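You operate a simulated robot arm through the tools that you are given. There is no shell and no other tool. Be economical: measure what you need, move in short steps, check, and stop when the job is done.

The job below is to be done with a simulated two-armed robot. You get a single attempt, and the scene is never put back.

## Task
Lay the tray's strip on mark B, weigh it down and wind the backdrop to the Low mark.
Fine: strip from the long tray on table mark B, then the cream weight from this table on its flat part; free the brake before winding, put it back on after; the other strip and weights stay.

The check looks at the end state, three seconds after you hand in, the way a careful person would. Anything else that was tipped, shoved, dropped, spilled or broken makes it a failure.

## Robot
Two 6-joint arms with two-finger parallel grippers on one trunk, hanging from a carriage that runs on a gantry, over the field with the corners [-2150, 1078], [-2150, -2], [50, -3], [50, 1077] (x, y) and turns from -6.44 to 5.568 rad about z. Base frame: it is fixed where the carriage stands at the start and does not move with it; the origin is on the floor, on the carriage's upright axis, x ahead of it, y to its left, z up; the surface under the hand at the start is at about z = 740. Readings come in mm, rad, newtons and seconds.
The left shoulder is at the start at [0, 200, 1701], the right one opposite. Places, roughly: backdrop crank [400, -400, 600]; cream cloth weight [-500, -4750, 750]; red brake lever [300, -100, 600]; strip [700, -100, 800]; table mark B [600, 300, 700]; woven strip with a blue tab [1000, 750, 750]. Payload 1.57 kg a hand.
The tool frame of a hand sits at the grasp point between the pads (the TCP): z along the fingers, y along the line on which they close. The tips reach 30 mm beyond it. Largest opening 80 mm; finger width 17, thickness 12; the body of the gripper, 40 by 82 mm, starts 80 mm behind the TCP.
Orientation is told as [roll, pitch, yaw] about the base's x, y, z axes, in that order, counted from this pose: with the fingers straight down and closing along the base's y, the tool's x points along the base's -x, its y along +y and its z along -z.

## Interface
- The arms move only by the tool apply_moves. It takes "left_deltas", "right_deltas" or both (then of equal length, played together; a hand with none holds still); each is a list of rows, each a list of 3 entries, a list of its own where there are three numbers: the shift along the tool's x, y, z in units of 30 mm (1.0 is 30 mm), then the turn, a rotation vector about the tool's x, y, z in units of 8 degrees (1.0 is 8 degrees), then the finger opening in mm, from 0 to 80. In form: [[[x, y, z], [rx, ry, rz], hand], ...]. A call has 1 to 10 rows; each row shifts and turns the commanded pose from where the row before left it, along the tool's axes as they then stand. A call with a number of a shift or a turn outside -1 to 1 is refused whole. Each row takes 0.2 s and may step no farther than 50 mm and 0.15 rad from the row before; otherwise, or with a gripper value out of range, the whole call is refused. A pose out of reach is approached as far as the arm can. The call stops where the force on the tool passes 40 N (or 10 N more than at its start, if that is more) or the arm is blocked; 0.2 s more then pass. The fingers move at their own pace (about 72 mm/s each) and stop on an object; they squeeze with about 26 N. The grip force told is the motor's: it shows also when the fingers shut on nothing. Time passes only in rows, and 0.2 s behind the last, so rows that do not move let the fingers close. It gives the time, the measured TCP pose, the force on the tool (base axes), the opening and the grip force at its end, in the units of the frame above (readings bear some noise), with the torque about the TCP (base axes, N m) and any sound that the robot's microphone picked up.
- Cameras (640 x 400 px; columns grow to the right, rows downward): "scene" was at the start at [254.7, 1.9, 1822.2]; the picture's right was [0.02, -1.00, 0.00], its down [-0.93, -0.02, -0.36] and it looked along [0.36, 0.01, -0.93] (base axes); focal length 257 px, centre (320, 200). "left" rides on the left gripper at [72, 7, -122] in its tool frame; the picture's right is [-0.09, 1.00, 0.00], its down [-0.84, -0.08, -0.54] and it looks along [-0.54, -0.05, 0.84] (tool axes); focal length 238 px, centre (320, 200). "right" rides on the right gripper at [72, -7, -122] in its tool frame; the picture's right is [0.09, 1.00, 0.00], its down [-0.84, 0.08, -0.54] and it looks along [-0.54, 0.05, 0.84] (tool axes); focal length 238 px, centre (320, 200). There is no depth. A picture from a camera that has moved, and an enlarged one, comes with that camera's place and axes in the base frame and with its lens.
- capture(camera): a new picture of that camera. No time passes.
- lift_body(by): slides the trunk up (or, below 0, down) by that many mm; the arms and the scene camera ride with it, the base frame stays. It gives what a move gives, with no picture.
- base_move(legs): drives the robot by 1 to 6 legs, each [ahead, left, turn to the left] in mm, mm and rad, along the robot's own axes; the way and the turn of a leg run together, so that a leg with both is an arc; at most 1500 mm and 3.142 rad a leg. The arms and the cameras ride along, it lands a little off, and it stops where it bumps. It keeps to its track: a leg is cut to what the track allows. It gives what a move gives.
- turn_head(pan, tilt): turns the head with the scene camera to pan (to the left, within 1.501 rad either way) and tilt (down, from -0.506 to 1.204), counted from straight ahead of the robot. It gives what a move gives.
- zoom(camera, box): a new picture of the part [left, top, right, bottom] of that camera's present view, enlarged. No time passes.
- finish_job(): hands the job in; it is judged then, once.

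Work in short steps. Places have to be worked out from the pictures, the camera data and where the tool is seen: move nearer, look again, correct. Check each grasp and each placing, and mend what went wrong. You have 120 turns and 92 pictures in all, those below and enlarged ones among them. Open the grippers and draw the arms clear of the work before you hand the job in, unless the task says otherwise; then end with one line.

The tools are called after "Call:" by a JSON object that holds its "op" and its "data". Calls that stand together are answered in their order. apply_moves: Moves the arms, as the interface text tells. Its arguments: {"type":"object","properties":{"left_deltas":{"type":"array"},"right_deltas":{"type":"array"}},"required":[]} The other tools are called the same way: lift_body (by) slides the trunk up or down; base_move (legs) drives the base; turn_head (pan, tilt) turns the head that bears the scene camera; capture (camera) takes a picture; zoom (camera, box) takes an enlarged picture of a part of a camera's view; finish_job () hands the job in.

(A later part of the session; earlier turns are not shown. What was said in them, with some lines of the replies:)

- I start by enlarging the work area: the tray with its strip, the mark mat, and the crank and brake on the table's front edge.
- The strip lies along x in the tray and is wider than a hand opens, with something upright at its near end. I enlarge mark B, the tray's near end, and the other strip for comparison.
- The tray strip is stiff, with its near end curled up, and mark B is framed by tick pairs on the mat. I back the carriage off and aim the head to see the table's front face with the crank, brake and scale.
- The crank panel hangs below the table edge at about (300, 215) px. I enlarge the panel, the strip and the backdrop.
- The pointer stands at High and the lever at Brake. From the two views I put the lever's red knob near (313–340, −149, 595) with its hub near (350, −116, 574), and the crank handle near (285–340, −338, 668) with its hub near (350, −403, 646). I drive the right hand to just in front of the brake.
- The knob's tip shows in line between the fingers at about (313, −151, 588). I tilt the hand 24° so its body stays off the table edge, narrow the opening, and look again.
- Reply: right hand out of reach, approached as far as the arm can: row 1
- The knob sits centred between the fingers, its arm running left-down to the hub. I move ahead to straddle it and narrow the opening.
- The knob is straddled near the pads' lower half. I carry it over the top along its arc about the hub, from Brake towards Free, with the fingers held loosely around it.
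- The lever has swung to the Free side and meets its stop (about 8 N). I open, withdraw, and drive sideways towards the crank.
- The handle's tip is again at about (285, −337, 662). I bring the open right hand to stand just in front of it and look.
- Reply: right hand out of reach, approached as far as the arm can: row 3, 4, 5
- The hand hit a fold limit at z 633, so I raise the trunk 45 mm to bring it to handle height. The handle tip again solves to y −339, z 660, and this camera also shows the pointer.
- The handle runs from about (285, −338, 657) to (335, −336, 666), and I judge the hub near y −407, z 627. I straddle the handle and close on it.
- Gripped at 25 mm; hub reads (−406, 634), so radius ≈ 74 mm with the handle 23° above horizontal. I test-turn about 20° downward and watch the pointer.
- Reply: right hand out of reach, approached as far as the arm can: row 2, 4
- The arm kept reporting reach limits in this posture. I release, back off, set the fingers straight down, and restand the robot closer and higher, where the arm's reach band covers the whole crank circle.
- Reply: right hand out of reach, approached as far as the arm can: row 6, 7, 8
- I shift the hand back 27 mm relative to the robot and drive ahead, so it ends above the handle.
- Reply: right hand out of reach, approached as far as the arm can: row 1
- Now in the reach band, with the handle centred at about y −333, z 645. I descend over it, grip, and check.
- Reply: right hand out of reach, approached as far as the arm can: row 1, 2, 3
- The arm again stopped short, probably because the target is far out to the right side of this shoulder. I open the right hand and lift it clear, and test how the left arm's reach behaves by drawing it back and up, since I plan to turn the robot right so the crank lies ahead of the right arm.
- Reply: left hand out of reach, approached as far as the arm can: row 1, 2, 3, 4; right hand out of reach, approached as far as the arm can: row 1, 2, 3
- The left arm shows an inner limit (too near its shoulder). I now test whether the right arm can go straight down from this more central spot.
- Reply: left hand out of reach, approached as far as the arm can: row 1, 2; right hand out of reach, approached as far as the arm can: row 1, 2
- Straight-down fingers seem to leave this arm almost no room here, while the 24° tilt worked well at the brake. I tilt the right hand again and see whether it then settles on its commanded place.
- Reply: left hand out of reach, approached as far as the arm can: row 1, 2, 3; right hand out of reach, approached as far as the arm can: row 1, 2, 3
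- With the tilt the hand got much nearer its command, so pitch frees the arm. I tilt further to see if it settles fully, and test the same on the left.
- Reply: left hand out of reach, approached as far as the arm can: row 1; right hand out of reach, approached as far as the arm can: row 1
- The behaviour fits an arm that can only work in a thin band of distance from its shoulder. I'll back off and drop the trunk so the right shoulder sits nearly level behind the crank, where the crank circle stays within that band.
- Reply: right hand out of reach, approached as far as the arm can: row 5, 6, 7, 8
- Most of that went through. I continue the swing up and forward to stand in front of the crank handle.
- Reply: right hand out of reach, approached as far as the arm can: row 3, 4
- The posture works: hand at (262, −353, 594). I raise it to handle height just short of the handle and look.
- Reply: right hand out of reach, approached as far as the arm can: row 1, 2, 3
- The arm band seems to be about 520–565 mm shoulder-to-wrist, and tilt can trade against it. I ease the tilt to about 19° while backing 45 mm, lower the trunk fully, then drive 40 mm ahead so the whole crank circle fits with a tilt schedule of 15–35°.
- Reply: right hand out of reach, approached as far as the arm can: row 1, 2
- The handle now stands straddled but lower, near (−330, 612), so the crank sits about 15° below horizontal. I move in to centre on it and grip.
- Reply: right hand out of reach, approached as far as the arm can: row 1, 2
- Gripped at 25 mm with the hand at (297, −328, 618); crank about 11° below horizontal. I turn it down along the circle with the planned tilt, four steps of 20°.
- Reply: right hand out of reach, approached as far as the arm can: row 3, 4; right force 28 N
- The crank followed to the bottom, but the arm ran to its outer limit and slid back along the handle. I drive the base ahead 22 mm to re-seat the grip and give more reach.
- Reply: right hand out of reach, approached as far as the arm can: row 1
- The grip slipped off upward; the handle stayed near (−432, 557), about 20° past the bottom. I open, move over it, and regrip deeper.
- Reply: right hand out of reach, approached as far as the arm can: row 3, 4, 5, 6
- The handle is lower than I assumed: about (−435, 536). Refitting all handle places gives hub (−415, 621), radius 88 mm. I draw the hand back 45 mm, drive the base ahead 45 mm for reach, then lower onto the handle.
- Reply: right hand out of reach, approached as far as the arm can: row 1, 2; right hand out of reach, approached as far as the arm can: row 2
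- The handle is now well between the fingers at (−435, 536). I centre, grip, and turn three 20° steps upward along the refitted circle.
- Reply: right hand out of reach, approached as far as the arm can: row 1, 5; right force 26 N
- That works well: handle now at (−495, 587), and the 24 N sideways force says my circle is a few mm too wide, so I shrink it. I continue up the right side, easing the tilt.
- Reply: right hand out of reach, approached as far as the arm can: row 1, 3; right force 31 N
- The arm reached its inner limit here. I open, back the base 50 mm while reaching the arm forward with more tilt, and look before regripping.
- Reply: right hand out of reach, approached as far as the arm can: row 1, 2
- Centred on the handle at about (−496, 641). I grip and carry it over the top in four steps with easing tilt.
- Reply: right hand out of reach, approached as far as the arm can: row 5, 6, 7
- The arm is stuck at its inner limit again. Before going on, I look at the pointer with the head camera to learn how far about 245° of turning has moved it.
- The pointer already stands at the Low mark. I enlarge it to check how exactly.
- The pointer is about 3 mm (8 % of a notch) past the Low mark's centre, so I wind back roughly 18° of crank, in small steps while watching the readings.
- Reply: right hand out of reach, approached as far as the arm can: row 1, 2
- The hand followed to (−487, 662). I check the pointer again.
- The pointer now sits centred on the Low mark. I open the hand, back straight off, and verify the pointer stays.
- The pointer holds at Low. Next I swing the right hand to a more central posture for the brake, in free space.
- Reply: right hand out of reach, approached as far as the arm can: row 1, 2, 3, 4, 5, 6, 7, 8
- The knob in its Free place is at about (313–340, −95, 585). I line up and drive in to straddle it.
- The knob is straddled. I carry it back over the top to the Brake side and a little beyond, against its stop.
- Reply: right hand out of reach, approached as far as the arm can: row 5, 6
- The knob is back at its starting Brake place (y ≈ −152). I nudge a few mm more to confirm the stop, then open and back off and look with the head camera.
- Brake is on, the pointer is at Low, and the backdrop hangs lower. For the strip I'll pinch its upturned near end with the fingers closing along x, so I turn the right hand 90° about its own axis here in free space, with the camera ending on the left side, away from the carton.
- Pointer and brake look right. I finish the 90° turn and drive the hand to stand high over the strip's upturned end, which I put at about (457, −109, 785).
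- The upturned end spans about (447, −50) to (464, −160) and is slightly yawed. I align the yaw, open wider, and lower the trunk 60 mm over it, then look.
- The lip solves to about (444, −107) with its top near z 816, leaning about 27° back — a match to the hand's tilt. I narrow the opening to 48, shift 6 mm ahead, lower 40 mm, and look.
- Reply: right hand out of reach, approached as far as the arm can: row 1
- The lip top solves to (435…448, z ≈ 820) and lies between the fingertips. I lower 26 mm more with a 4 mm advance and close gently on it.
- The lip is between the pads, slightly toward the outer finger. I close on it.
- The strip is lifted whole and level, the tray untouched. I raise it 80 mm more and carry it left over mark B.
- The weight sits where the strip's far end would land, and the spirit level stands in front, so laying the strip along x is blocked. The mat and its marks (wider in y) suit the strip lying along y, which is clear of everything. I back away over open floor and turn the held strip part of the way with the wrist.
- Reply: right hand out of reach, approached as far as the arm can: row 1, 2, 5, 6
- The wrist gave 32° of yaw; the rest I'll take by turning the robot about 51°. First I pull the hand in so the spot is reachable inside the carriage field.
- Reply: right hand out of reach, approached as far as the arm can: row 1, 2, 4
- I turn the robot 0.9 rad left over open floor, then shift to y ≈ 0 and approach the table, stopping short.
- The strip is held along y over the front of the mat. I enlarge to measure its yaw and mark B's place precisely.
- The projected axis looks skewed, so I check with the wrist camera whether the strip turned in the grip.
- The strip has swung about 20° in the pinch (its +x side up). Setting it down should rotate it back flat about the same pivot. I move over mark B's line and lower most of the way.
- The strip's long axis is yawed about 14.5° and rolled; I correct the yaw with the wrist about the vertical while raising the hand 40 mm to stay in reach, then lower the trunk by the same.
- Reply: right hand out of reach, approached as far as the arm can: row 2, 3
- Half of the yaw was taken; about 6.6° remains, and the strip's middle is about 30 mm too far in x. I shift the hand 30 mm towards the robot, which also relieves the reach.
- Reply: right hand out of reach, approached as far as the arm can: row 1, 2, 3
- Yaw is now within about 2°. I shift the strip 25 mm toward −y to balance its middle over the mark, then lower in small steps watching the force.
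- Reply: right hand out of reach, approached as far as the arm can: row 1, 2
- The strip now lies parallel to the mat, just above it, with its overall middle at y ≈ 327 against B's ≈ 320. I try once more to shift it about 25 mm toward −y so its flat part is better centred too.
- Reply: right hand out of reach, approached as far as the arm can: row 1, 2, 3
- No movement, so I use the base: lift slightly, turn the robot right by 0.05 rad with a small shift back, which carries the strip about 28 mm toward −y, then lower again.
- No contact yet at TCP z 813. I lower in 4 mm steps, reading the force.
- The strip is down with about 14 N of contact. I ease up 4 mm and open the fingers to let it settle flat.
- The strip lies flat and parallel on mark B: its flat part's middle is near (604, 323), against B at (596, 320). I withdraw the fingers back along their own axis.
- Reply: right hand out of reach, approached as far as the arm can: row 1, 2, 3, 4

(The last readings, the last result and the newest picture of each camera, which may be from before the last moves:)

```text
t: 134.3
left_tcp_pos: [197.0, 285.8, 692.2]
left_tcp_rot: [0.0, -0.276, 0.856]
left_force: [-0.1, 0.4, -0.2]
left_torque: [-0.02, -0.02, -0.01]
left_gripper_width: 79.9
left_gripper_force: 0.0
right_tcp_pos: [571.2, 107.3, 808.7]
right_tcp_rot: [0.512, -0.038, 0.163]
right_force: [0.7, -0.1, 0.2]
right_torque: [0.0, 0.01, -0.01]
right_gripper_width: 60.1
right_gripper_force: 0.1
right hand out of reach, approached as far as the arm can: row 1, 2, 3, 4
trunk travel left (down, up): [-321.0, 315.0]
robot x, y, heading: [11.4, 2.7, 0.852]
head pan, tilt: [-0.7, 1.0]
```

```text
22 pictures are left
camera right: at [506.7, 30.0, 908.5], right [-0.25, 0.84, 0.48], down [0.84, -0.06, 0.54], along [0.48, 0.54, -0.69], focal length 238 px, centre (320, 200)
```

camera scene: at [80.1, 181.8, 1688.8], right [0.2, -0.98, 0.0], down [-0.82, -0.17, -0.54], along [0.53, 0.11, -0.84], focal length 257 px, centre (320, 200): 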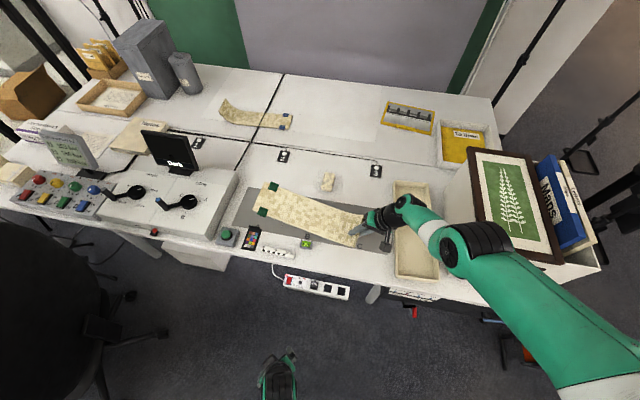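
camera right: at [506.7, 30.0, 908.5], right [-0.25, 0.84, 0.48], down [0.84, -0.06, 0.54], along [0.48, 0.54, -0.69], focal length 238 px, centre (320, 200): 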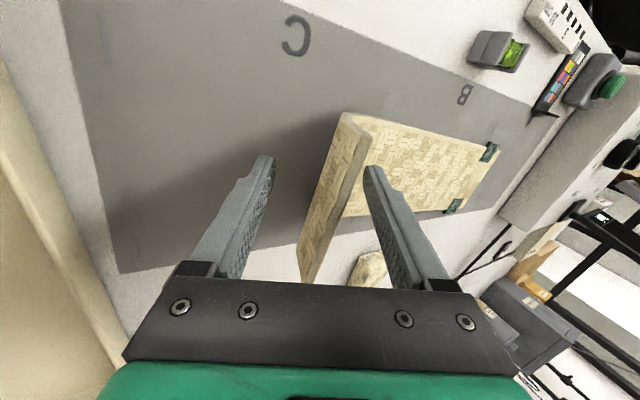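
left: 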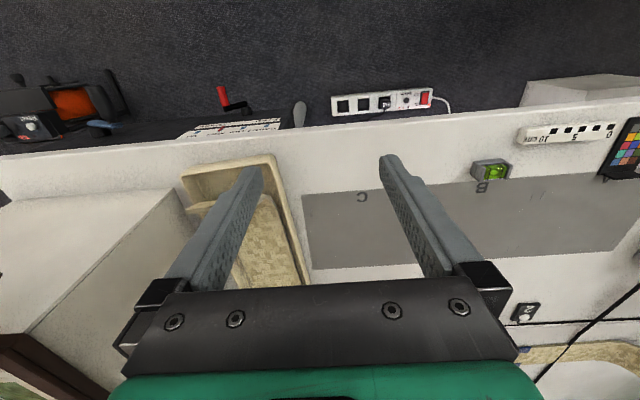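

The arm won't back along its axis here. With the hand opened fully, a straight trunk lift clears the lip on both sides by 15 mm or more, so I do that.

Call:
{"op": "apply_moves", "data": {"right_deltas": [[[0, 0, 0], [0, 0, 0], 80], [[0, 0, 0], [0, 0, 0], 80]]}}

Call:
{"op": "lift_body", "data": {"by": 25}}

Call:
{"op": "lift_body", "data": {"by": 110}}

Call:
{"op": "zoom", "data": {"camera": "scene", "box": [200, 140, 440, 290]}}

```text
t: 134.9
left_tcp_pos: [196.8, 285.4, 691.0]
left_tcp_rot: [0.0, -0.277, 0.855]
left_force: [0.9, -0.2, -0.3]
left_torque: [-0.04, -0.01, 0.0]
left_gripper_width: 80.1
left_gripper_force: 0.1
right_tcp_pos: [570.4, 107.9, 809.0]
right_tcp_rot: [0.509, -0.035, 0.165]
right_force: [0.9, 0.2, -0.1]
right_torque: [0.02, -0.03, 0.0]
right_gripper_width: 79.9
right_gripper_force: 0.0
trunk travel left (down, up): [-321.0, 315.0]
robot x, y, heading: [15.7, 0.4, 0.858]
head pan, tilt: [-0.7, 1.0]
```

```text
t: 135.7
left_tcp_pos: [195.8, 285.8, 718.4]
left_tcp_rot: [0.002, -0.277, 0.857]
left_force: [-0.5, -1.6, -0.1]
left_torque: [-0.01, 0.04, -0.01]
left_gripper_width: 79.9
left_gripper_force: 0.1
right_tcp_pos: [571.3, 108.0, 834.4]
right_tcp_rot: [0.512, -0.035, 0.164]
right_force: [-0.4, 0.1, 0.3]
right_torque: [0.0, -0.03, -0.03]
right_gripper_width: 80.0
right_gripper_force: 0.1
trunk travel left (down, up): [-346.0, 290.0]
robot x, y, heading: [13.6, 4.6, 0.857]
head pan, tilt: [-0.7, 1.0]
```

```text
t: 137.1
left_tcp_pos: [196.8, 286.0, 828.0]
left_tcp_rot: [0.001, -0.276, 0.856]
left_force: [0.0, 0.9, -0.4]
left_torque: [-0.02, 0.03, -0.02]
left_gripper_width: 80.0
left_gripper_force: 0.1
right_tcp_pos: [571.5, 106.7, 944.1]
right_tcp_rot: [0.512, -0.037, 0.165]
right_force: [0.4, 1.1, 0.5]
right_torque: [-0.01, 0.02, -0.02]
right_gripper_width: 80.1
right_gripper_force: 0.1
trunk travel left (down, up): [-456.0, 180.0]
robot x, y, heading: [11.9, 2.3, 0.857]
head pan, tilt: [-0.7, 1.0]
```

```text
2.67 times, centred on (320, 215) of scene
camera zoom: at [211.2, 165.6, 1685.8], right [0.16, -0.99, 0.0], down [-0.83, -0.13, -0.54], along [0.53, 0.08, -0.84], focal length 686 px, centre (320, 160)
```

zoom: 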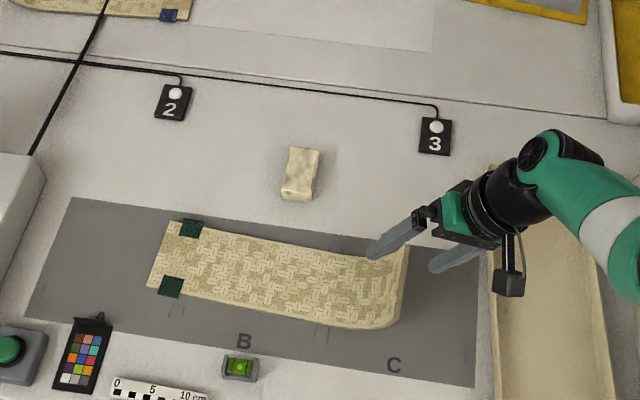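

The strip lies well on mark B and nothing else moved. The weight stands at about (768, 282), 48 mm wide in y. I retreat from the table, turn the robot straight again, and start unwinding the right wrist.

Call:
{"op": "base_move", "data": {"legs": [[-327, 378, 0], [0, 0, -0.857]]}}

Call:
{"op": "apply_moves", "data": {"right_deltas": [[[0, 0, 0], [0.03, -0.393, 0.697], 80], [[0, 0, 0], [0.03, -0.393, 0.697], 80], [[0, 0, 0], [0.03, -0.393, 0.697], 80], [[0, 0, 0], [0.03, -0.393, 0.697], 80], [[0, 0, 0], [0.03, -0.393, 0.697], 80], [[0, 0, 0], [0.03, -0.393, 0.697], 80], [[0, 0, 0], [0, 0, 0], 80]]}}

```text
t: 142.2
left_tcp_pos: [-151.7, 49.3, 827.5]
left_tcp_rot: [0.001, -0.277, -0.002]
left_force: [-0.2, 0.0, -0.4]
left_torque: [0.01, -0.02, -0.01]
left_gripper_width: 80.2
left_gripper_force: 0.0
right_tcp_pos: [-41.3, -350.6, 943.6]
right_tcp_rot: [0.511, -0.036, -0.698]
right_force: [-0.1, -0.7, 0.1]
right_torque: [-0.02, -0.03, 0.04]
right_gripper_width: 79.7
right_gripper_force: 0.0
trunk travel left (down, up): [-456.0, 180.0]
robot x, y, heading: [-486.5, 6.7, -0.004]
head pan, tilt: [-0.7, 1.0]
```

```text
t: 143.8
left_tcp_pos: [-151.3, 48.5, 827.6]
left_tcp_rot: [-0.002, -0.278, -0.005]
left_force: [0.0, 0.4, -0.4]
left_torque: [0.0, -0.02, -0.02]
left_gripper_width: 79.9
left_gripper_force: 0.1
right_tcp_pos: [-10.9, -369.9, 914.3]
right_tcp_rot: [0.512, -0.037, -1.369]
right_force: [-0.3, 0.4, 0.3]
right_torque: [-0.01, -0.03, 0.01]
right_gripper_width: 80.0
right_gripper_force: 0.1
right hand out of reach, approached as far as the arm can: row 1, 2, 3, 4, 5, 6
trunk travel left (down, up): [-456.0, 180.0]
robot x, y, heading: [-483.9, 5.3, -0.004]
head pan, tilt: [-0.7, 1.0]
```

The wrist unwinds well. I continue by turning it back about its own axis so the fingers close sideways (along y) again.

Call:
{"op": "apply_moves", "data": {"right_deltas": [[[-0.1, 0.1, -0.2], [0, 0, -1], 80], [[0, 0, 0], [0, 0, -1], 80], [[0, 0, 0], [0, 0, -1], 80], [[0, 0, 0], [0, 0, -1], 80], [[0, 0, 0], [0, 0, -1], 80], [[0, 0, 0], [0, 0, -1], 80], [[0, 0, 0], [0, 0, -1], 80], [[0, 0, 0], [0, 0, -1], 80], [[0, 0, 0], [0, 0, -1], 80], [[0, 0, 0], [0, 0, -1], 80]]}}

```text
t: 146.1
left_tcp_pos: [-151.0, 49.9, 827.2]
left_tcp_rot: [0.001, -0.276, -0.004]
left_force: [0.1, 0.3, 0.6]
left_torque: [0.0, 0.02, 0.0]
left_gripper_width: 79.7
left_gripper_force: 0.0
right_tcp_pos: [-8.1, -373.4, 917.6]
right_tcp_rot: [0.054, -0.512, 0.027]
right_force: [0.0, 0.9, 0.5]
right_torque: [0.02, -0.02, 0.0]
right_gripper_width: 80.0
right_gripper_force: 0.1
right hand out of reach, approached as far as the arm can: row 1
trunk travel left (down, up): [-456.0, 180.0]
robot x, y, heading: [-486.8, 1.9, -0.0]
head pan, tilt: [-0.7, 1.0]
```

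Orientation is back to standard. I now swing the right hand forward and up with more tilt (to about 50°), the long-reach posture for the weight, still over open floor.

Call:
{"op": "apply_moves", "data": {"right_deltas": [[[-0.92, 0.21, -0.29], [0, -0.22, 0], 80], [[-0.92, 0.21, -0.27], [0, -0.22, 0], 80], [[-0.93, 0.21, -0.25], [0, -0.22, 0], 80], [[-0.94, 0.21, -0.22], [0, -0.22, 0], 80], [[-0.94, 0.21, -0.19], [0, -0.22, 0], 80], [[-0.95, 0.21, -0.16], [0, -0.22, 0], 80], [[-0.95, 0.21, -0.13], [0, -0.22, 0], 80], [[-0.96, 0.21, -0.1], [0, -0.22, 0], 80], [[-0.96, 0.21, -0.07], [0, -0.22, 0], 80], [[-0.96, 0.21, -0.04], [0, -0.22, 0], 80]]}}

Call:
{"op": "apply_moves", "data": {"right_deltas": [[[-0.97, 0.21, 0], [0, -0.22, 0], 80], [[-0.97, 0.21, 0.04], [0, -0.2, 0], 80], [[0, 0, 0], [0, 0, 0], 80]]}}

```text
t: 148.2
left_tcp_pos: [-151.8, 49.8, 826.1]
left_tcp_rot: [0.0, -0.277, -0.004]
left_force: [0.2, -0.4, -0.7]
left_torque: [-0.01, -0.07, -0.01]
left_gripper_width: 80.3
left_gripper_force: 0.1
right_tcp_pos: [173.3, -317.4, 1132.6]
right_tcp_rot: [0.069, -0.815, -0.002]
right_force: [0.6, 0.8, 0.9]
right_torque: [0.0, -0.03, -0.01]
right_gripper_width: 79.9
right_gripper_force: 0.0
right hand out of reach, approached as far as the arm can: row 1, 3, 8, 9, 10
trunk travel left (down, up): [-456.0, 180.0]
robot x, y, heading: [-488.4, 2.8, -0.004]
head pan, tilt: [-0.7, 1.0]
```

```text
t: 149.1
left_tcp_pos: [-151.9, 50.3, 828.1]
left_tcp_rot: [0.001, -0.276, -0.004]
left_force: [1.3, -0.5, -1.0]
left_torque: [0.02, 0.0, -0.01]
left_gripper_width: 79.9
left_gripper_force: 0.0
right_tcp_pos: [194.5, -308.4, 1176.8]
right_tcp_rot: [0.076, -0.875, -0.008]
right_force: [-0.3, -0.1, -0.2]
right_torque: [0.04, -0.01, 0.01]
right_gripper_width: 80.0
right_gripper_force: 0.1
right hand out of reach, approached as far as the arm can: row 1, 2
trunk travel left (down, up): [-456.0, 180.0]
robot x, y, heading: [-486.8, 5.3, -0.005]
head pan, tilt: [-0.7, 1.0]
```

The hand reaches 681 mm ahead at the right height band. I try to extend another 45 mm forward.

Call:
{"op": "apply_moves", "data": {"right_deltas": [[[-0.45, 0, 0.5], [0, 0, 0], 80], [[-0.45, 0, 0.5], [0, 0, 0], 80], [[0, 0, 0], [0, 0, 0], 80]]}}

```text
t: 149.8
left_tcp_pos: [-150.8, 49.7, 826.3]
left_tcp_rot: [0.0, -0.278, -0.003]
left_force: [0.6, -0.2, 0.1]
left_torque: [-0.01, 0.02, 0.01]
left_gripper_width: 80.0
left_gripper_force: 0.1
right_tcp_pos: [199.1, -305.3, 1188.2]
right_tcp_rot: [0.075, -0.876, -0.007]
right_force: [0.0, 1.2, -0.4]
right_torque: [-0.02, -0.01, -0.02]
right_gripper_width: 80.0
right_gripper_force: 0.2
right hand out of reach, approached as far as the arm can: row 1, 2
trunk travel left (down, up): [-456.0, 180.0]
robot x, y, heading: [-484.5, 3.1, 0.0]
head pan, tilt: [-0.7, 1.0]
```

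The outer limit is close, so I use a small left turn (0.15 rad) to bring the right shoulder forward. I turn, move to the weight's line, lower while still clear of the table, then approach with the fingers above strip level.

Call:
{"op": "base_move", "data": {"legs": [[0, 0, 0.15], [71, 473, 0]]}}

Call:
{"op": "lift_body", "data": {"by": -365}}

Call:
{"op": "base_move", "data": {"legs": [[420, -63, 0]]}}

Call:
{"op": "turn_head", "data": {"pan": -0.35, "tilt": 0.8}}

Call:
{"op": "capture", "data": {"camera": "scene"}}

Call:
{"op": "capture", "data": {"camera": "right"}}

```text
t: 153.3
left_tcp_pos: [-159.1, 574.9, 828.9]
left_tcp_rot: [0.001, -0.277, 0.141]
left_force: [0.4, -0.6, 0.6]
left_torque: [-0.01, 0.01, 0.0]
left_gripper_width: 80.0
left_gripper_force: 0.1
right_tcp_pos: [236.9, 274.6, 1188.8]
right_tcp_rot: [0.076, -0.876, 0.136]
right_force: [-0.8, 0.2, 0.2]
right_torque: [0.01, 0.03, 0.02]
right_gripper_width: 79.9
right_gripper_force: 0.0
trunk travel left (down, up): [-456.0, 180.0]
robot x, y, heading: [-485.5, 483.6, 0.138]
head pan, tilt: [-0.7, 1.0]
```

```text
t: 156.9
left_tcp_pos: [-160.0, 575.0, 462.2]
left_tcp_rot: [0.0, -0.278, 0.143]
left_force: [0.0, -0.4, 0.8]
left_torque: [0.02, 0.01, -0.02]
left_gripper_width: 80.3
left_gripper_force: 0.1
right_tcp_pos: [238.4, 274.5, 823.3]
right_tcp_rot: [0.076, -0.876, 0.139]
right_force: [-0.2, 1.1, -0.1]
right_torque: [0.0, 0.0, -0.02]
right_gripper_width: 80.1
right_gripper_force: 0.1
trunk travel left (down, up): [-91.0, 545.0]
robot x, y, heading: [-485.2, 480.9, 0.142]
head pan, tilt: [-0.7, 1.0]
```

```text
t: 159.5
left_tcp_pos: [262.8, 571.2, 461.8]
left_tcp_rot: [0.001, -0.278, 0.141]
left_force: [0.9, -0.5, -0.2]
left_torque: [-0.01, 0.05, -0.01]
left_gripper_width: 79.8
left_gripper_force: 0.0
right_tcp_pos: [659.9, 270.5, 823.1]
right_tcp_rot: [0.075, -0.875, 0.14]
right_force: [0.2, -0.6, -0.4]
right_torque: [-0.01, -0.01, 0.02]
right_gripper_width: 80.1
right_gripper_force: 0.1
trunk travel left (down, up): [-91.0, 545.0]
robot x, y, heading: [-62.2, 474.8, 0.136]
head pan, tilt: [-0.7, 1.0]
```

```text
t: 160.3
left_tcp_pos: [263.1, 570.6, 463.1]
left_tcp_rot: [0.0, -0.277, 0.139]
left_force: [-1.0, -0.5, 0.1]
left_torque: [0.01, 0.01, 0.01]
left_gripper_width: 80.1
left_gripper_force: 0.2
right_tcp_pos: [659.3, 270.1, 822.4]
right_tcp_rot: [0.074, -0.875, 0.136]
right_force: [0.8, 0.3, -0.4]
right_torque: [-0.04, -0.01, -0.01]
right_gripper_width: 80.1
right_gripper_force: 0.0
trunk travel left (down, up): [-91.0, 545.0]
robot x, y, heading: [-59.7, 480.5, 0.136]
head pan, tilt: [-0.351, 0.799]
```

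```text
20 pictures are left
camera scene: at [213.6, 490.6, 1336.0], right [-0.21, -0.98, 0.0], down [-0.7, 0.15, -0.7], along [0.68, -0.15, -0.72], focal length 257 px, centre (320, 200)
```

scene: 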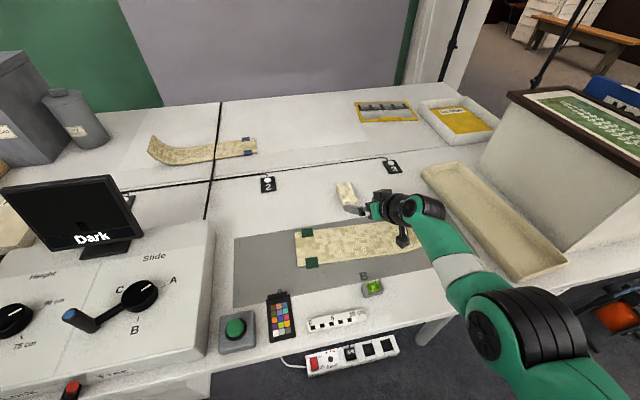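

```text
19 pictures are left
camera right: at [523.5, 235.7, 844.8], right [-0.25, 0.97, -0.02], down [0.11, 0.05, 0.99], along [0.96, 0.25, -0.12], focal length 238 px, centre (320, 200)
```

right: 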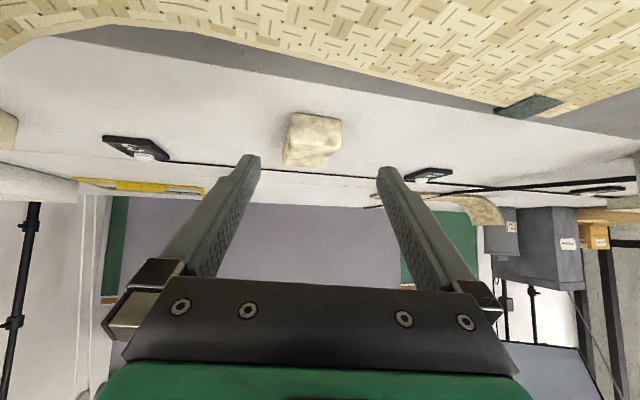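

The weight's near face is at about x 738, y 284, z 740–785, and the fingers straddle its line. I advance 100 mm above it and lower 50 mm around it, then look.

Call:
{"op": "base_move", "data": {"legs": [[103, 0, 0]]}}

Call:
{"op": "lift_body", "data": {"by": -25}}

Call:
{"op": "capture", "data": {"camera": "right"}}

```text
t: 161.5
left_tcp_pos: [368.1, 585.9, 462.6]
left_tcp_rot: [-0.001, -0.277, 0.139]
left_force: [1.5, -0.6, 0.6]
left_torque: [0.01, 0.04, 0.02]
left_gripper_width: 80.1
left_gripper_force: 0.0
right_tcp_pos: [763.3, 284.4, 822.7]
right_tcp_rot: [0.074, -0.876, 0.136]
right_force: [0.8, 0.3, 0.3]
right_torque: [0.0, -0.01, 0.0]
right_gripper_width: 80.0
right_gripper_force: 0.0
trunk travel left (down, up): [-91.0, 545.0]
robot x, y, heading: [41.9, 494.7, 0.14]
head pan, tilt: [-0.351, 0.799]
```

```text
t: 162.2
left_tcp_pos: [365.5, 585.5, 437.5]
left_tcp_rot: [0.0, -0.277, 0.14]
left_force: [-0.1, -0.5, 0.3]
left_torque: [0.01, -0.02, 0.01]
left_gripper_width: 79.9
left_gripper_force: 0.1
right_tcp_pos: [761.9, 284.2, 797.1]
right_tcp_rot: [0.075, -0.877, 0.134]
right_force: [0.6, -0.2, 0.3]
right_torque: [0.0, -0.02, -0.05]
right_gripper_width: 79.8
right_gripper_force: 0.1
trunk travel left (down, up): [-66.0, 570.0]
robot x, y, heading: [38.9, 490.6, 0.142]
head pan, tilt: [-0.351, 0.799]
```

```text
18 pictures are left
camera right: at [626.7, 250.1, 819.6], right [-0.25, 0.97, -0.02], down [0.11, 0.05, 0.99], along [0.96, 0.25, -0.12], focal length 238 px, centre (320, 200)
```

right: 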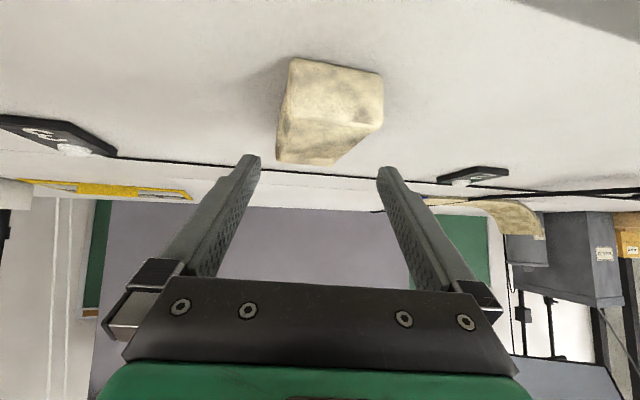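

The weight spans x 734–794, y 262–306 and z 740–772, right between the fingers. I lower 30 mm and close.

Call:
{"op": "lift_body", "data": {"by": -29}}

Call:
{"op": "apply_moves", "data": {"right_deltas": [[[0, 0, 0], [0, 0, 0], 60], [[0, 0, 0], [0, 0, 0], 30], [[0, 0, 0], [0, 0, 0], 0], [[0, 0, 0], [0, 0, 0], 0]]}}

Call:
{"op": "lift_body", "data": {"by": 60}}

Call:
{"op": "capture", "data": {"camera": "right"}}

```text
t: 162.9
left_tcp_pos: [367.1, 586.2, 408.3]
left_tcp_rot: [0.0, -0.278, 0.141]
left_force: [0.2, -0.2, 0.3]
left_torque: [-0.02, 0.01, 0.01]
left_gripper_width: 79.9
left_gripper_force: 0.1
right_tcp_pos: [763.4, 284.5, 768.7]
right_tcp_rot: [0.074, -0.877, 0.137]
right_force: [0.6, 0.8, 0.8]
right_torque: [-0.01, 0.04, -0.03]
right_gripper_width: 80.0
right_gripper_force: 0.0
trunk travel left (down, up): [-37.0, 599.0]
robot x, y, heading: [41.3, 496.8, 0.143]
head pan, tilt: [-0.351, 0.799]
```

```text
t: 163.9
left_tcp_pos: [365.9, 586.5, 409.2]
left_tcp_rot: [0.001, -0.278, 0.139]
left_force: [-0.3, -0.4, 0.2]
left_torque: [-0.01, -0.02, 0.04]
left_gripper_width: 80.0
left_gripper_force: 0.1
right_tcp_pos: [762.1, 285.8, 768.7]
right_tcp_rot: [0.075, -0.876, 0.138]
right_force: [-1.1, 0.6, 5.7]
right_torque: [-0.19, -0.06, 0.05]
right_gripper_width: 49.7
right_gripper_force: 25.7
trunk travel left (down, up): [-37.0, 599.0]
robot x, y, heading: [42.7, 493.7, 0.138]
head pan, tilt: [-0.351, 0.799]
```

```text
t: 164.9
left_tcp_pos: [365.1, 586.9, 467.0]
left_tcp_rot: [0.0, -0.277, 0.141]
left_force: [0.7, 0.0, 0.4]
left_torque: [0.0, 0.02, -0.01]
left_gripper_width: 79.9
left_gripper_force: 0.0
right_tcp_pos: [762.2, 285.0, 828.8]
right_tcp_rot: [0.074, -0.874, 0.137]
right_force: [0.9, 0.6, -4.3]
right_torque: [-0.01, 0.04, -0.02]
right_gripper_width: 49.8
right_gripper_force: 26.1
trunk travel left (down, up): [-97.0, 539.0]
robot x, y, heading: [38.9, 493.5, 0.136]
head pan, tilt: [-0.351, 0.799]
```

```text
17 pictures are left
camera right: at [626.1, 250.3, 850.2], right [-0.25, 0.97, -0.02], down [0.11, 0.05, 0.99], along [0.96, 0.25, -0.12], focal length 238 px, centre (320, 200)
```

right: 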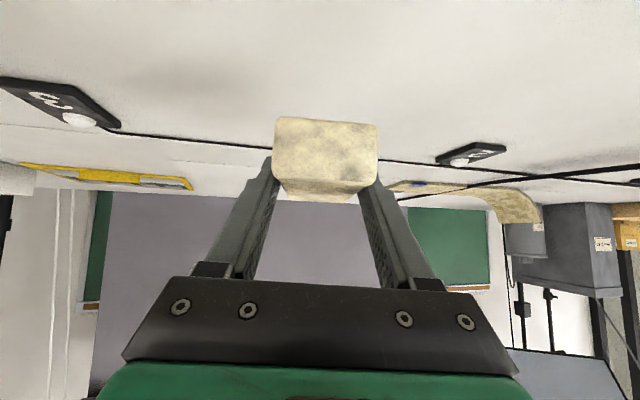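

The weight is held level (about 4.5 N). I carry it back over the middle of the strip's flat part.

Call:
{"op": "base_move", "data": {"legs": [[-152, 66, 0]]}}

Call:
{"op": "turn_head", "data": {"pan": -0.2, "tilt": 1.0}}

Call:
{"op": "lift_body", "data": {"by": -35}}

Call:
{"op": "capture", "data": {"camera": "scene"}}

```text
t: 166.4
left_tcp_pos: [204.3, 629.2, 469.1]
left_tcp_rot: [-0.002, -0.277, 0.138]
left_force: [-0.4, 0.0, 0.2]
left_torque: [-0.01, -0.04, -0.01]
left_gripper_width: 80.0
left_gripper_force: 0.1
right_tcp_pos: [601.6, 329.3, 828.0]
right_tcp_rot: [0.075, -0.874, 0.135]
right_force: [0.3, 0.1, -3.5]
right_torque: [0.01, 0.03, -0.02]
right_gripper_width: 49.8
right_gripper_force: 26.1
trunk travel left (down, up): [-97.0, 539.0]
robot x, y, heading: [-118.5, 536.5, 0.143]
head pan, tilt: [-0.351, 0.799]
```

```text
t: 167.1
left_tcp_pos: [206.0, 629.2, 468.5]
left_tcp_rot: [-0.002, -0.277, 0.139]
left_force: [0.5, -0.4, 0.5]
left_torque: [0.01, 0.0, -0.02]
left_gripper_width: 80.1
left_gripper_force: 0.0
right_tcp_pos: [602.7, 328.3, 828.4]
right_tcp_rot: [0.076, -0.874, 0.137]
right_force: [0.5, -0.2, -4.2]
right_torque: [-0.02, 0.02, 0.01]
right_gripper_width: 50.0
right_gripper_force: 25.6
trunk travel left (down, up): [-97.0, 539.0]
robot x, y, heading: [-117.6, 533.6, 0.134]
head pan, tilt: [-0.201, 1.0]
```

```text
t: 167.9
left_tcp_pos: [205.9, 628.6, 433.2]
left_tcp_rot: [-0.001, -0.276, 0.141]
left_force: [0.2, -0.5, 0.0]
left_torque: [0.0, 0.01, -0.02]
left_gripper_width: 79.7
left_gripper_force: 0.0
right_tcp_pos: [602.0, 328.3, 794.2]
right_tcp_rot: [0.074, -0.874, 0.136]
right_force: [-0.1, 0.2, -4.2]
right_torque: [-0.02, 0.04, 0.0]
right_gripper_width: 50.0
right_gripper_force: 25.6
trunk travel left (down, up): [-62.0, 574.0]
robot x, y, heading: [-114.3, 538.7, 0.134]
head pan, tilt: [-0.201, 1.0]
```

```text
16 pictures are left
camera scene: at [147.9, 561.5, 1291.8], right [-0.06, -1.0, 0.0], down [-0.84, 0.05, -0.54], along [0.54, -0.03, -0.84], focal length 257 px, centre (320, 200)
```

scene: 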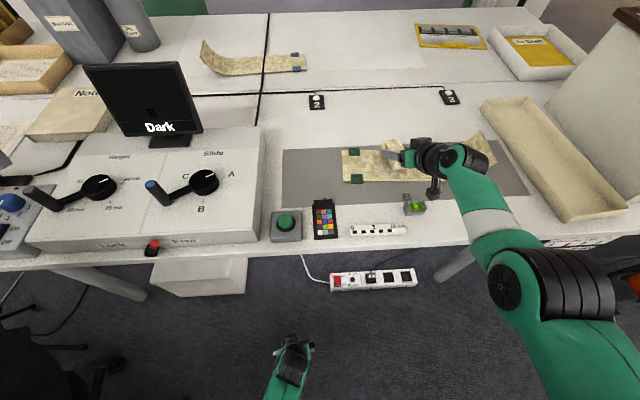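

The weight is over the flat part. I lower gently, reading the force, and check the wrist-camera's clearance to the spirit level.

Call:
{"op": "zoom", "data": {"camera": "scene", "box": [320, 110, 520, 235]}}

Call:
{"op": "lift_body", "data": {"by": -8}}

Call:
{"op": "lift_body", "data": {"by": -4}}

```text
3.20 times, centred on (420, 172) of scene
camera zoom: at [147.9, 561.5, 1291.8], right [-0.06, -1.0, 0.0], down [-0.84, 0.05, -0.54], along [0.54, -0.03, -0.84], focal length 824 px, centre (0, 288)
```

zoom: 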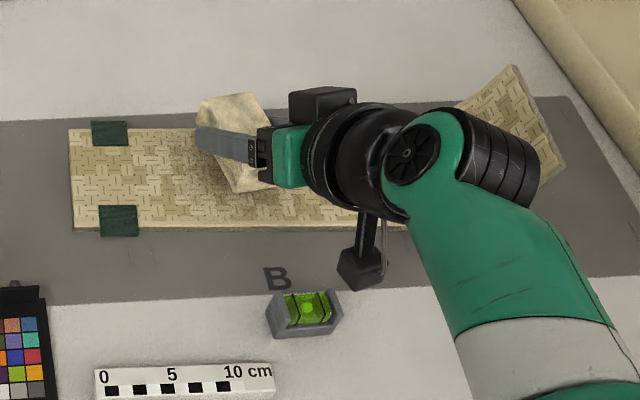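

```text
t: 168.5
left_tcp_pos: [206.3, 630.4, 426.2]
left_tcp_rot: [0.001, -0.278, 0.142]
left_force: [0.0, -1.2, -0.9]
left_torque: [-0.02, 0.01, -0.03]
left_gripper_width: 80.2
left_gripper_force: 0.0
right_tcp_pos: [602.2, 328.7, 785.6]
right_tcp_rot: [0.076, -0.873, 0.135]
right_force: [-0.8, 0.3, -4.2]
right_torque: [-0.01, 0.01, -0.01]
right_gripper_width: 49.9
right_gripper_force: 25.8
trunk travel left (down, up): [-54.0, 582.0]
robot x, y, heading: [-118.5, 538.3, 0.138]
head pan, tilt: [-0.201, 1.0]
```

```text
t: 169.0
left_tcp_pos: [205.5, 630.3, 421.1]
left_tcp_rot: [0.001, -0.277, 0.141]
left_force: [0.1, 0.0, 0.0]
left_torque: [-0.01, -0.05, 0.0]
left_gripper_width: 80.1
left_gripper_force: 0.1
right_tcp_pos: [601.3, 327.7, 780.4]
right_tcp_rot: [0.075, -0.875, 0.136]
right_force: [-0.1, -0.1, -4.2]
right_torque: [0.03, 0.06, -0.03]
right_gripper_width: 49.8
right_gripper_force: 26.2
trunk travel left (down, up): [-50.0, 586.0]
robot x, y, heading: [-118.2, 537.5, 0.142]
head pan, tilt: [-0.201, 1.0]
```

No contact yet at 780. I continue in 3 mm steps.

Call:
{"op": "lift_body", "data": {"by": -3}}

Call:
{"op": "lift_body", "data": {"by": -3}}

```text
t: 169.5
left_tcp_pos: [206.0, 628.8, 417.7]
left_tcp_rot: [0.0, -0.278, 0.141]
left_force: [0.3, 0.1, -0.4]
left_torque: [-0.01, -0.03, 0.02]
left_gripper_width: 80.0
left_gripper_force: 0.2
right_tcp_pos: [601.9, 328.6, 778.7]
right_tcp_rot: [0.075, -0.876, 0.136]
right_force: [0.5, -0.4, -2.8]
right_torque: [-0.05, -0.02, 0.01]
right_gripper_width: 50.0
right_gripper_force: 25.9
trunk travel left (down, up): [-47.0, 589.0]
robot x, y, heading: [-118.9, 540.6, 0.143]
head pan, tilt: [-0.201, 1.0]
```

```text
t: 170.0
left_tcp_pos: [205.2, 629.5, 415.2]
left_tcp_rot: [0.0, -0.277, 0.139]
left_force: [0.3, 0.0, 0.1]
left_torque: [0.01, -0.04, 0.0]
left_gripper_width: 79.9
left_gripper_force: 0.1
right_tcp_pos: [603.6, 327.7, 777.9]
right_tcp_rot: [0.074, -0.879, 0.135]
right_force: [-8.4, 1.2, 15.8]
right_torque: [-0.48, 0.61, -0.2]
right_gripper_width: 50.1
right_gripper_force: 25.9
trunk travel left (down, up): [-44.0, 592.0]
robot x, y, heading: [-116.5, 533.8, 0.137]
head pan, tilt: [-0.201, 1.0]
```

The weight rests on the strip. I ease up 2 mm, open, lift away, and look.

Call:
{"op": "lift_body", "data": {"by": 2}}

Call:
{"op": "apply_moves", "data": {"right_deltas": [[[0, 0, 0], [0, 0, 0], 60], [[0, 0, 0], [0, 0, 0], 80], [[0, 0, 0], [0, 0, 0], 80]]}}

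Call:
{"op": "lift_body", "data": {"by": 90}}

Call:
{"op": "base_move", "data": {"legs": [[-400, 0, 0]]}}

Call:
{"op": "turn_head", "data": {"pan": -0.45, "tilt": 0.65}}

Call:
{"op": "capture", "data": {"camera": "scene"}}

```text
t: 170.6
left_tcp_pos: [206.8, 628.7, 417.0]
left_tcp_rot: [0.0, -0.276, 0.14]
left_force: [0.2, 0.1, 0.3]
left_torque: [0.0, 0.0, 0.01]
left_gripper_width: 80.1
left_gripper_force: 0.1
right_tcp_pos: [602.7, 326.8, 777.7]
right_tcp_rot: [0.075, -0.876, 0.136]
right_force: [-1.0, 1.0, 9.1]
right_torque: [-0.28, -0.28, -0.05]
right_gripper_width: 49.8
right_gripper_force: 25.3
trunk travel left (down, up): [-46.0, 590.0]
robot x, y, heading: [-118.5, 539.6, 0.137]
head pan, tilt: [-0.201, 1.0]
```

```text
t: 171.4
left_tcp_pos: [207.1, 629.1, 417.7]
left_tcp_rot: [0.001, -0.277, 0.139]
left_force: [0.9, 0.3, -0.1]
left_torque: [-0.01, 0.01, 0.01]
left_gripper_width: 80.0
left_gripper_force: 0.0
right_tcp_pos: [601.0, 328.8, 776.4]
right_tcp_rot: [0.074, -0.874, 0.134]
right_force: [0.4, 0.3, -0.3]
right_torque: [0.02, 0.01, 0.0]
right_gripper_width: 79.7
right_gripper_force: 0.1
trunk travel left (down, up): [-46.0, 590.0]
robot x, y, heading: [-116.5, 534.8, 0.142]
head pan, tilt: [-0.201, 1.0]
```

```text
t: 172.6
left_tcp_pos: [206.5, 629.5, 506.3]
left_tcp_rot: [-0.001, -0.276, 0.14]
left_force: [0.8, -1.1, 0.3]
left_torque: [0.0, 0.03, 0.01]
left_gripper_width: 80.1
left_gripper_force: 0.0
right_tcp_pos: [603.5, 327.7, 868.6]
right_tcp_rot: [0.075, -0.874, 0.137]
right_force: [-0.3, -0.2, 0.2]
right_torque: [0.01, 0.0, 0.02]
right_gripper_width: 79.7
right_gripper_force: 0.0
trunk travel left (down, up): [-136.0, 500.0]
robot x, y, heading: [-117.7, 535.1, 0.141]
head pan, tilt: [-0.201, 1.0]
```

```text
t: 175.1
left_tcp_pos: [-189.1, 573.1, 507.3]
left_tcp_rot: [0.0, -0.277, 0.136]
left_force: [0.3, 0.1, 0.2]
left_torque: [0.03, -0.01, -0.01]
left_gripper_width: 80.2
left_gripper_force: 0.1
right_tcp_pos: [207.3, 270.8, 868.2]
right_tcp_rot: [0.076, -0.873, 0.133]
right_force: [0.3, 0.3, 0.9]
right_torque: [-0.02, -0.05, 0.02]
right_gripper_width: 80.0
right_gripper_force: 0.0
trunk travel left (down, up): [-136.0, 500.0]
robot x, y, heading: [-513.3, 482.2, 0.136]
head pan, tilt: [-0.201, 1.0]
```

```text
t: 175.9
left_tcp_pos: [-187.2, 573.5, 508.0]
left_tcp_rot: [-0.001, -0.277, 0.135]
left_force: [0.2, -0.5, 0.0]
left_torque: [-0.02, 0.0, 0.02]
left_gripper_width: 80.1
left_gripper_force: 0.1
right_tcp_pos: [208.4, 270.7, 868.2]
right_tcp_rot: [0.076, -0.876, 0.133]
right_force: [0.0, -0.6, 0.8]
right_torque: [-0.01, 0.03, -0.01]
right_gripper_width: 79.9
right_gripper_force: 0.0
trunk travel left (down, up): [-136.0, 500.0]
robot x, y, heading: [-516.5, 479.0, 0.132]
head pan, tilt: [-0.45, 0.649]
```

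```text
14 pictures are left
camera scene: at [-233.3, 483.5, 1393.5], right [-0.31, -0.95, 0.0], down [-0.58, 0.19, -0.8], along [0.76, -0.25, -0.61], focal length 257 px, centre (320, 200)
```

scene: 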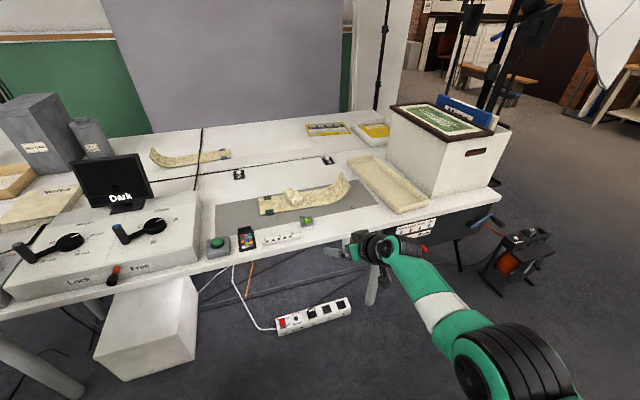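

The strip lies flat with the weight on it. I enlarge both the mark and the crank panel for a last check.

Call:
{"op": "zoom", "data": {"camera": "scene", "box": [220, 160, 380, 260]}}

Call:
{"op": "base_move", "data": {"legs": [[0, 150, 0]]}}

Call:
{"op": "zoom", "data": {"camera": "scene", "box": [370, 160, 530, 260]}}

```text
4.00 times, centred on (300, 210) of scene
camera zoom: at [-233.3, 483.5, 1393.5], right [-0.31, -0.95, 0.0], down [-0.58, 0.19, -0.8], along [0.76, -0.25, -0.61], focal length 1029 px, centre (400, 160)
```

zoom: 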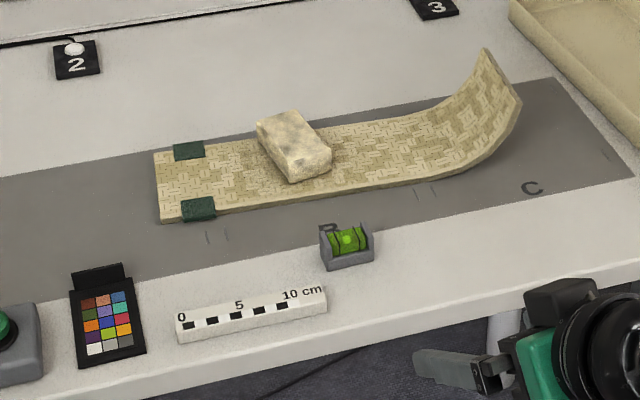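

```text
t: 177.3
left_tcp_pos: [-208.2, 723.2, 507.8]
left_tcp_rot: [0.0, -0.277, 0.137]
left_force: [-0.1, 0.4, -0.7]
left_torque: [0.04, 0.0, 0.0]
left_gripper_width: 79.9
left_gripper_force: 0.0
right_tcp_pos: [187.6, 421.7, 868.2]
right_tcp_rot: [0.077, -0.876, 0.132]
right_force: [-0.1, 0.3, -0.2]
right_torque: [-0.03, -0.01, 0.0]
right_gripper_width: 79.7
right_gripper_force: 0.0
trunk travel left (down, up): [-136.0, 500.0]
robot x, y, heading: [-538.6, 632.2, 0.138]
head pan, tilt: [-0.45, 0.649]
```

```text
4.00 times, centred on (450, 210) of scene
camera zoom: at [-253.8, 632.8, 1393.6], right [-0.31, -0.95, 0.0], down [-0.58, 0.19, -0.8], along [0.76, -0.24, -0.6], focal length 1029 px, centre (-200, 160)
```

zoom: 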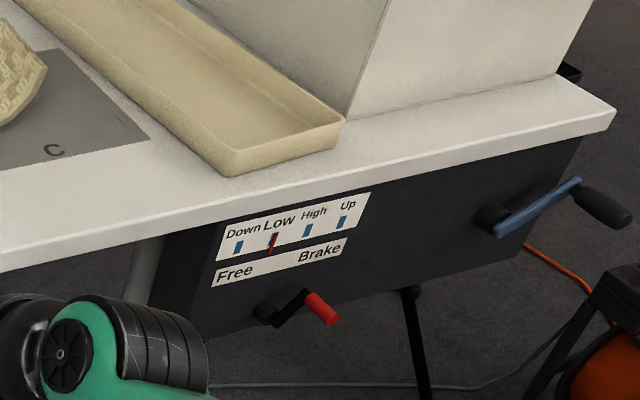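

The strip lies flat on mark B with the cream weight on its flat part, the pointer is at Low, and the lever is at Brake. Both hands are open and clear of the table, so I hand in.

Call:
{"op": "finish_job", "data": {}}

```text
The job is handed in.
```

The tray's strip lies flat on mark B with the cream weight on its flat part, the backdrop is wound to Low, the brake is back on, and nothing else looked disturbed in the last pictures.
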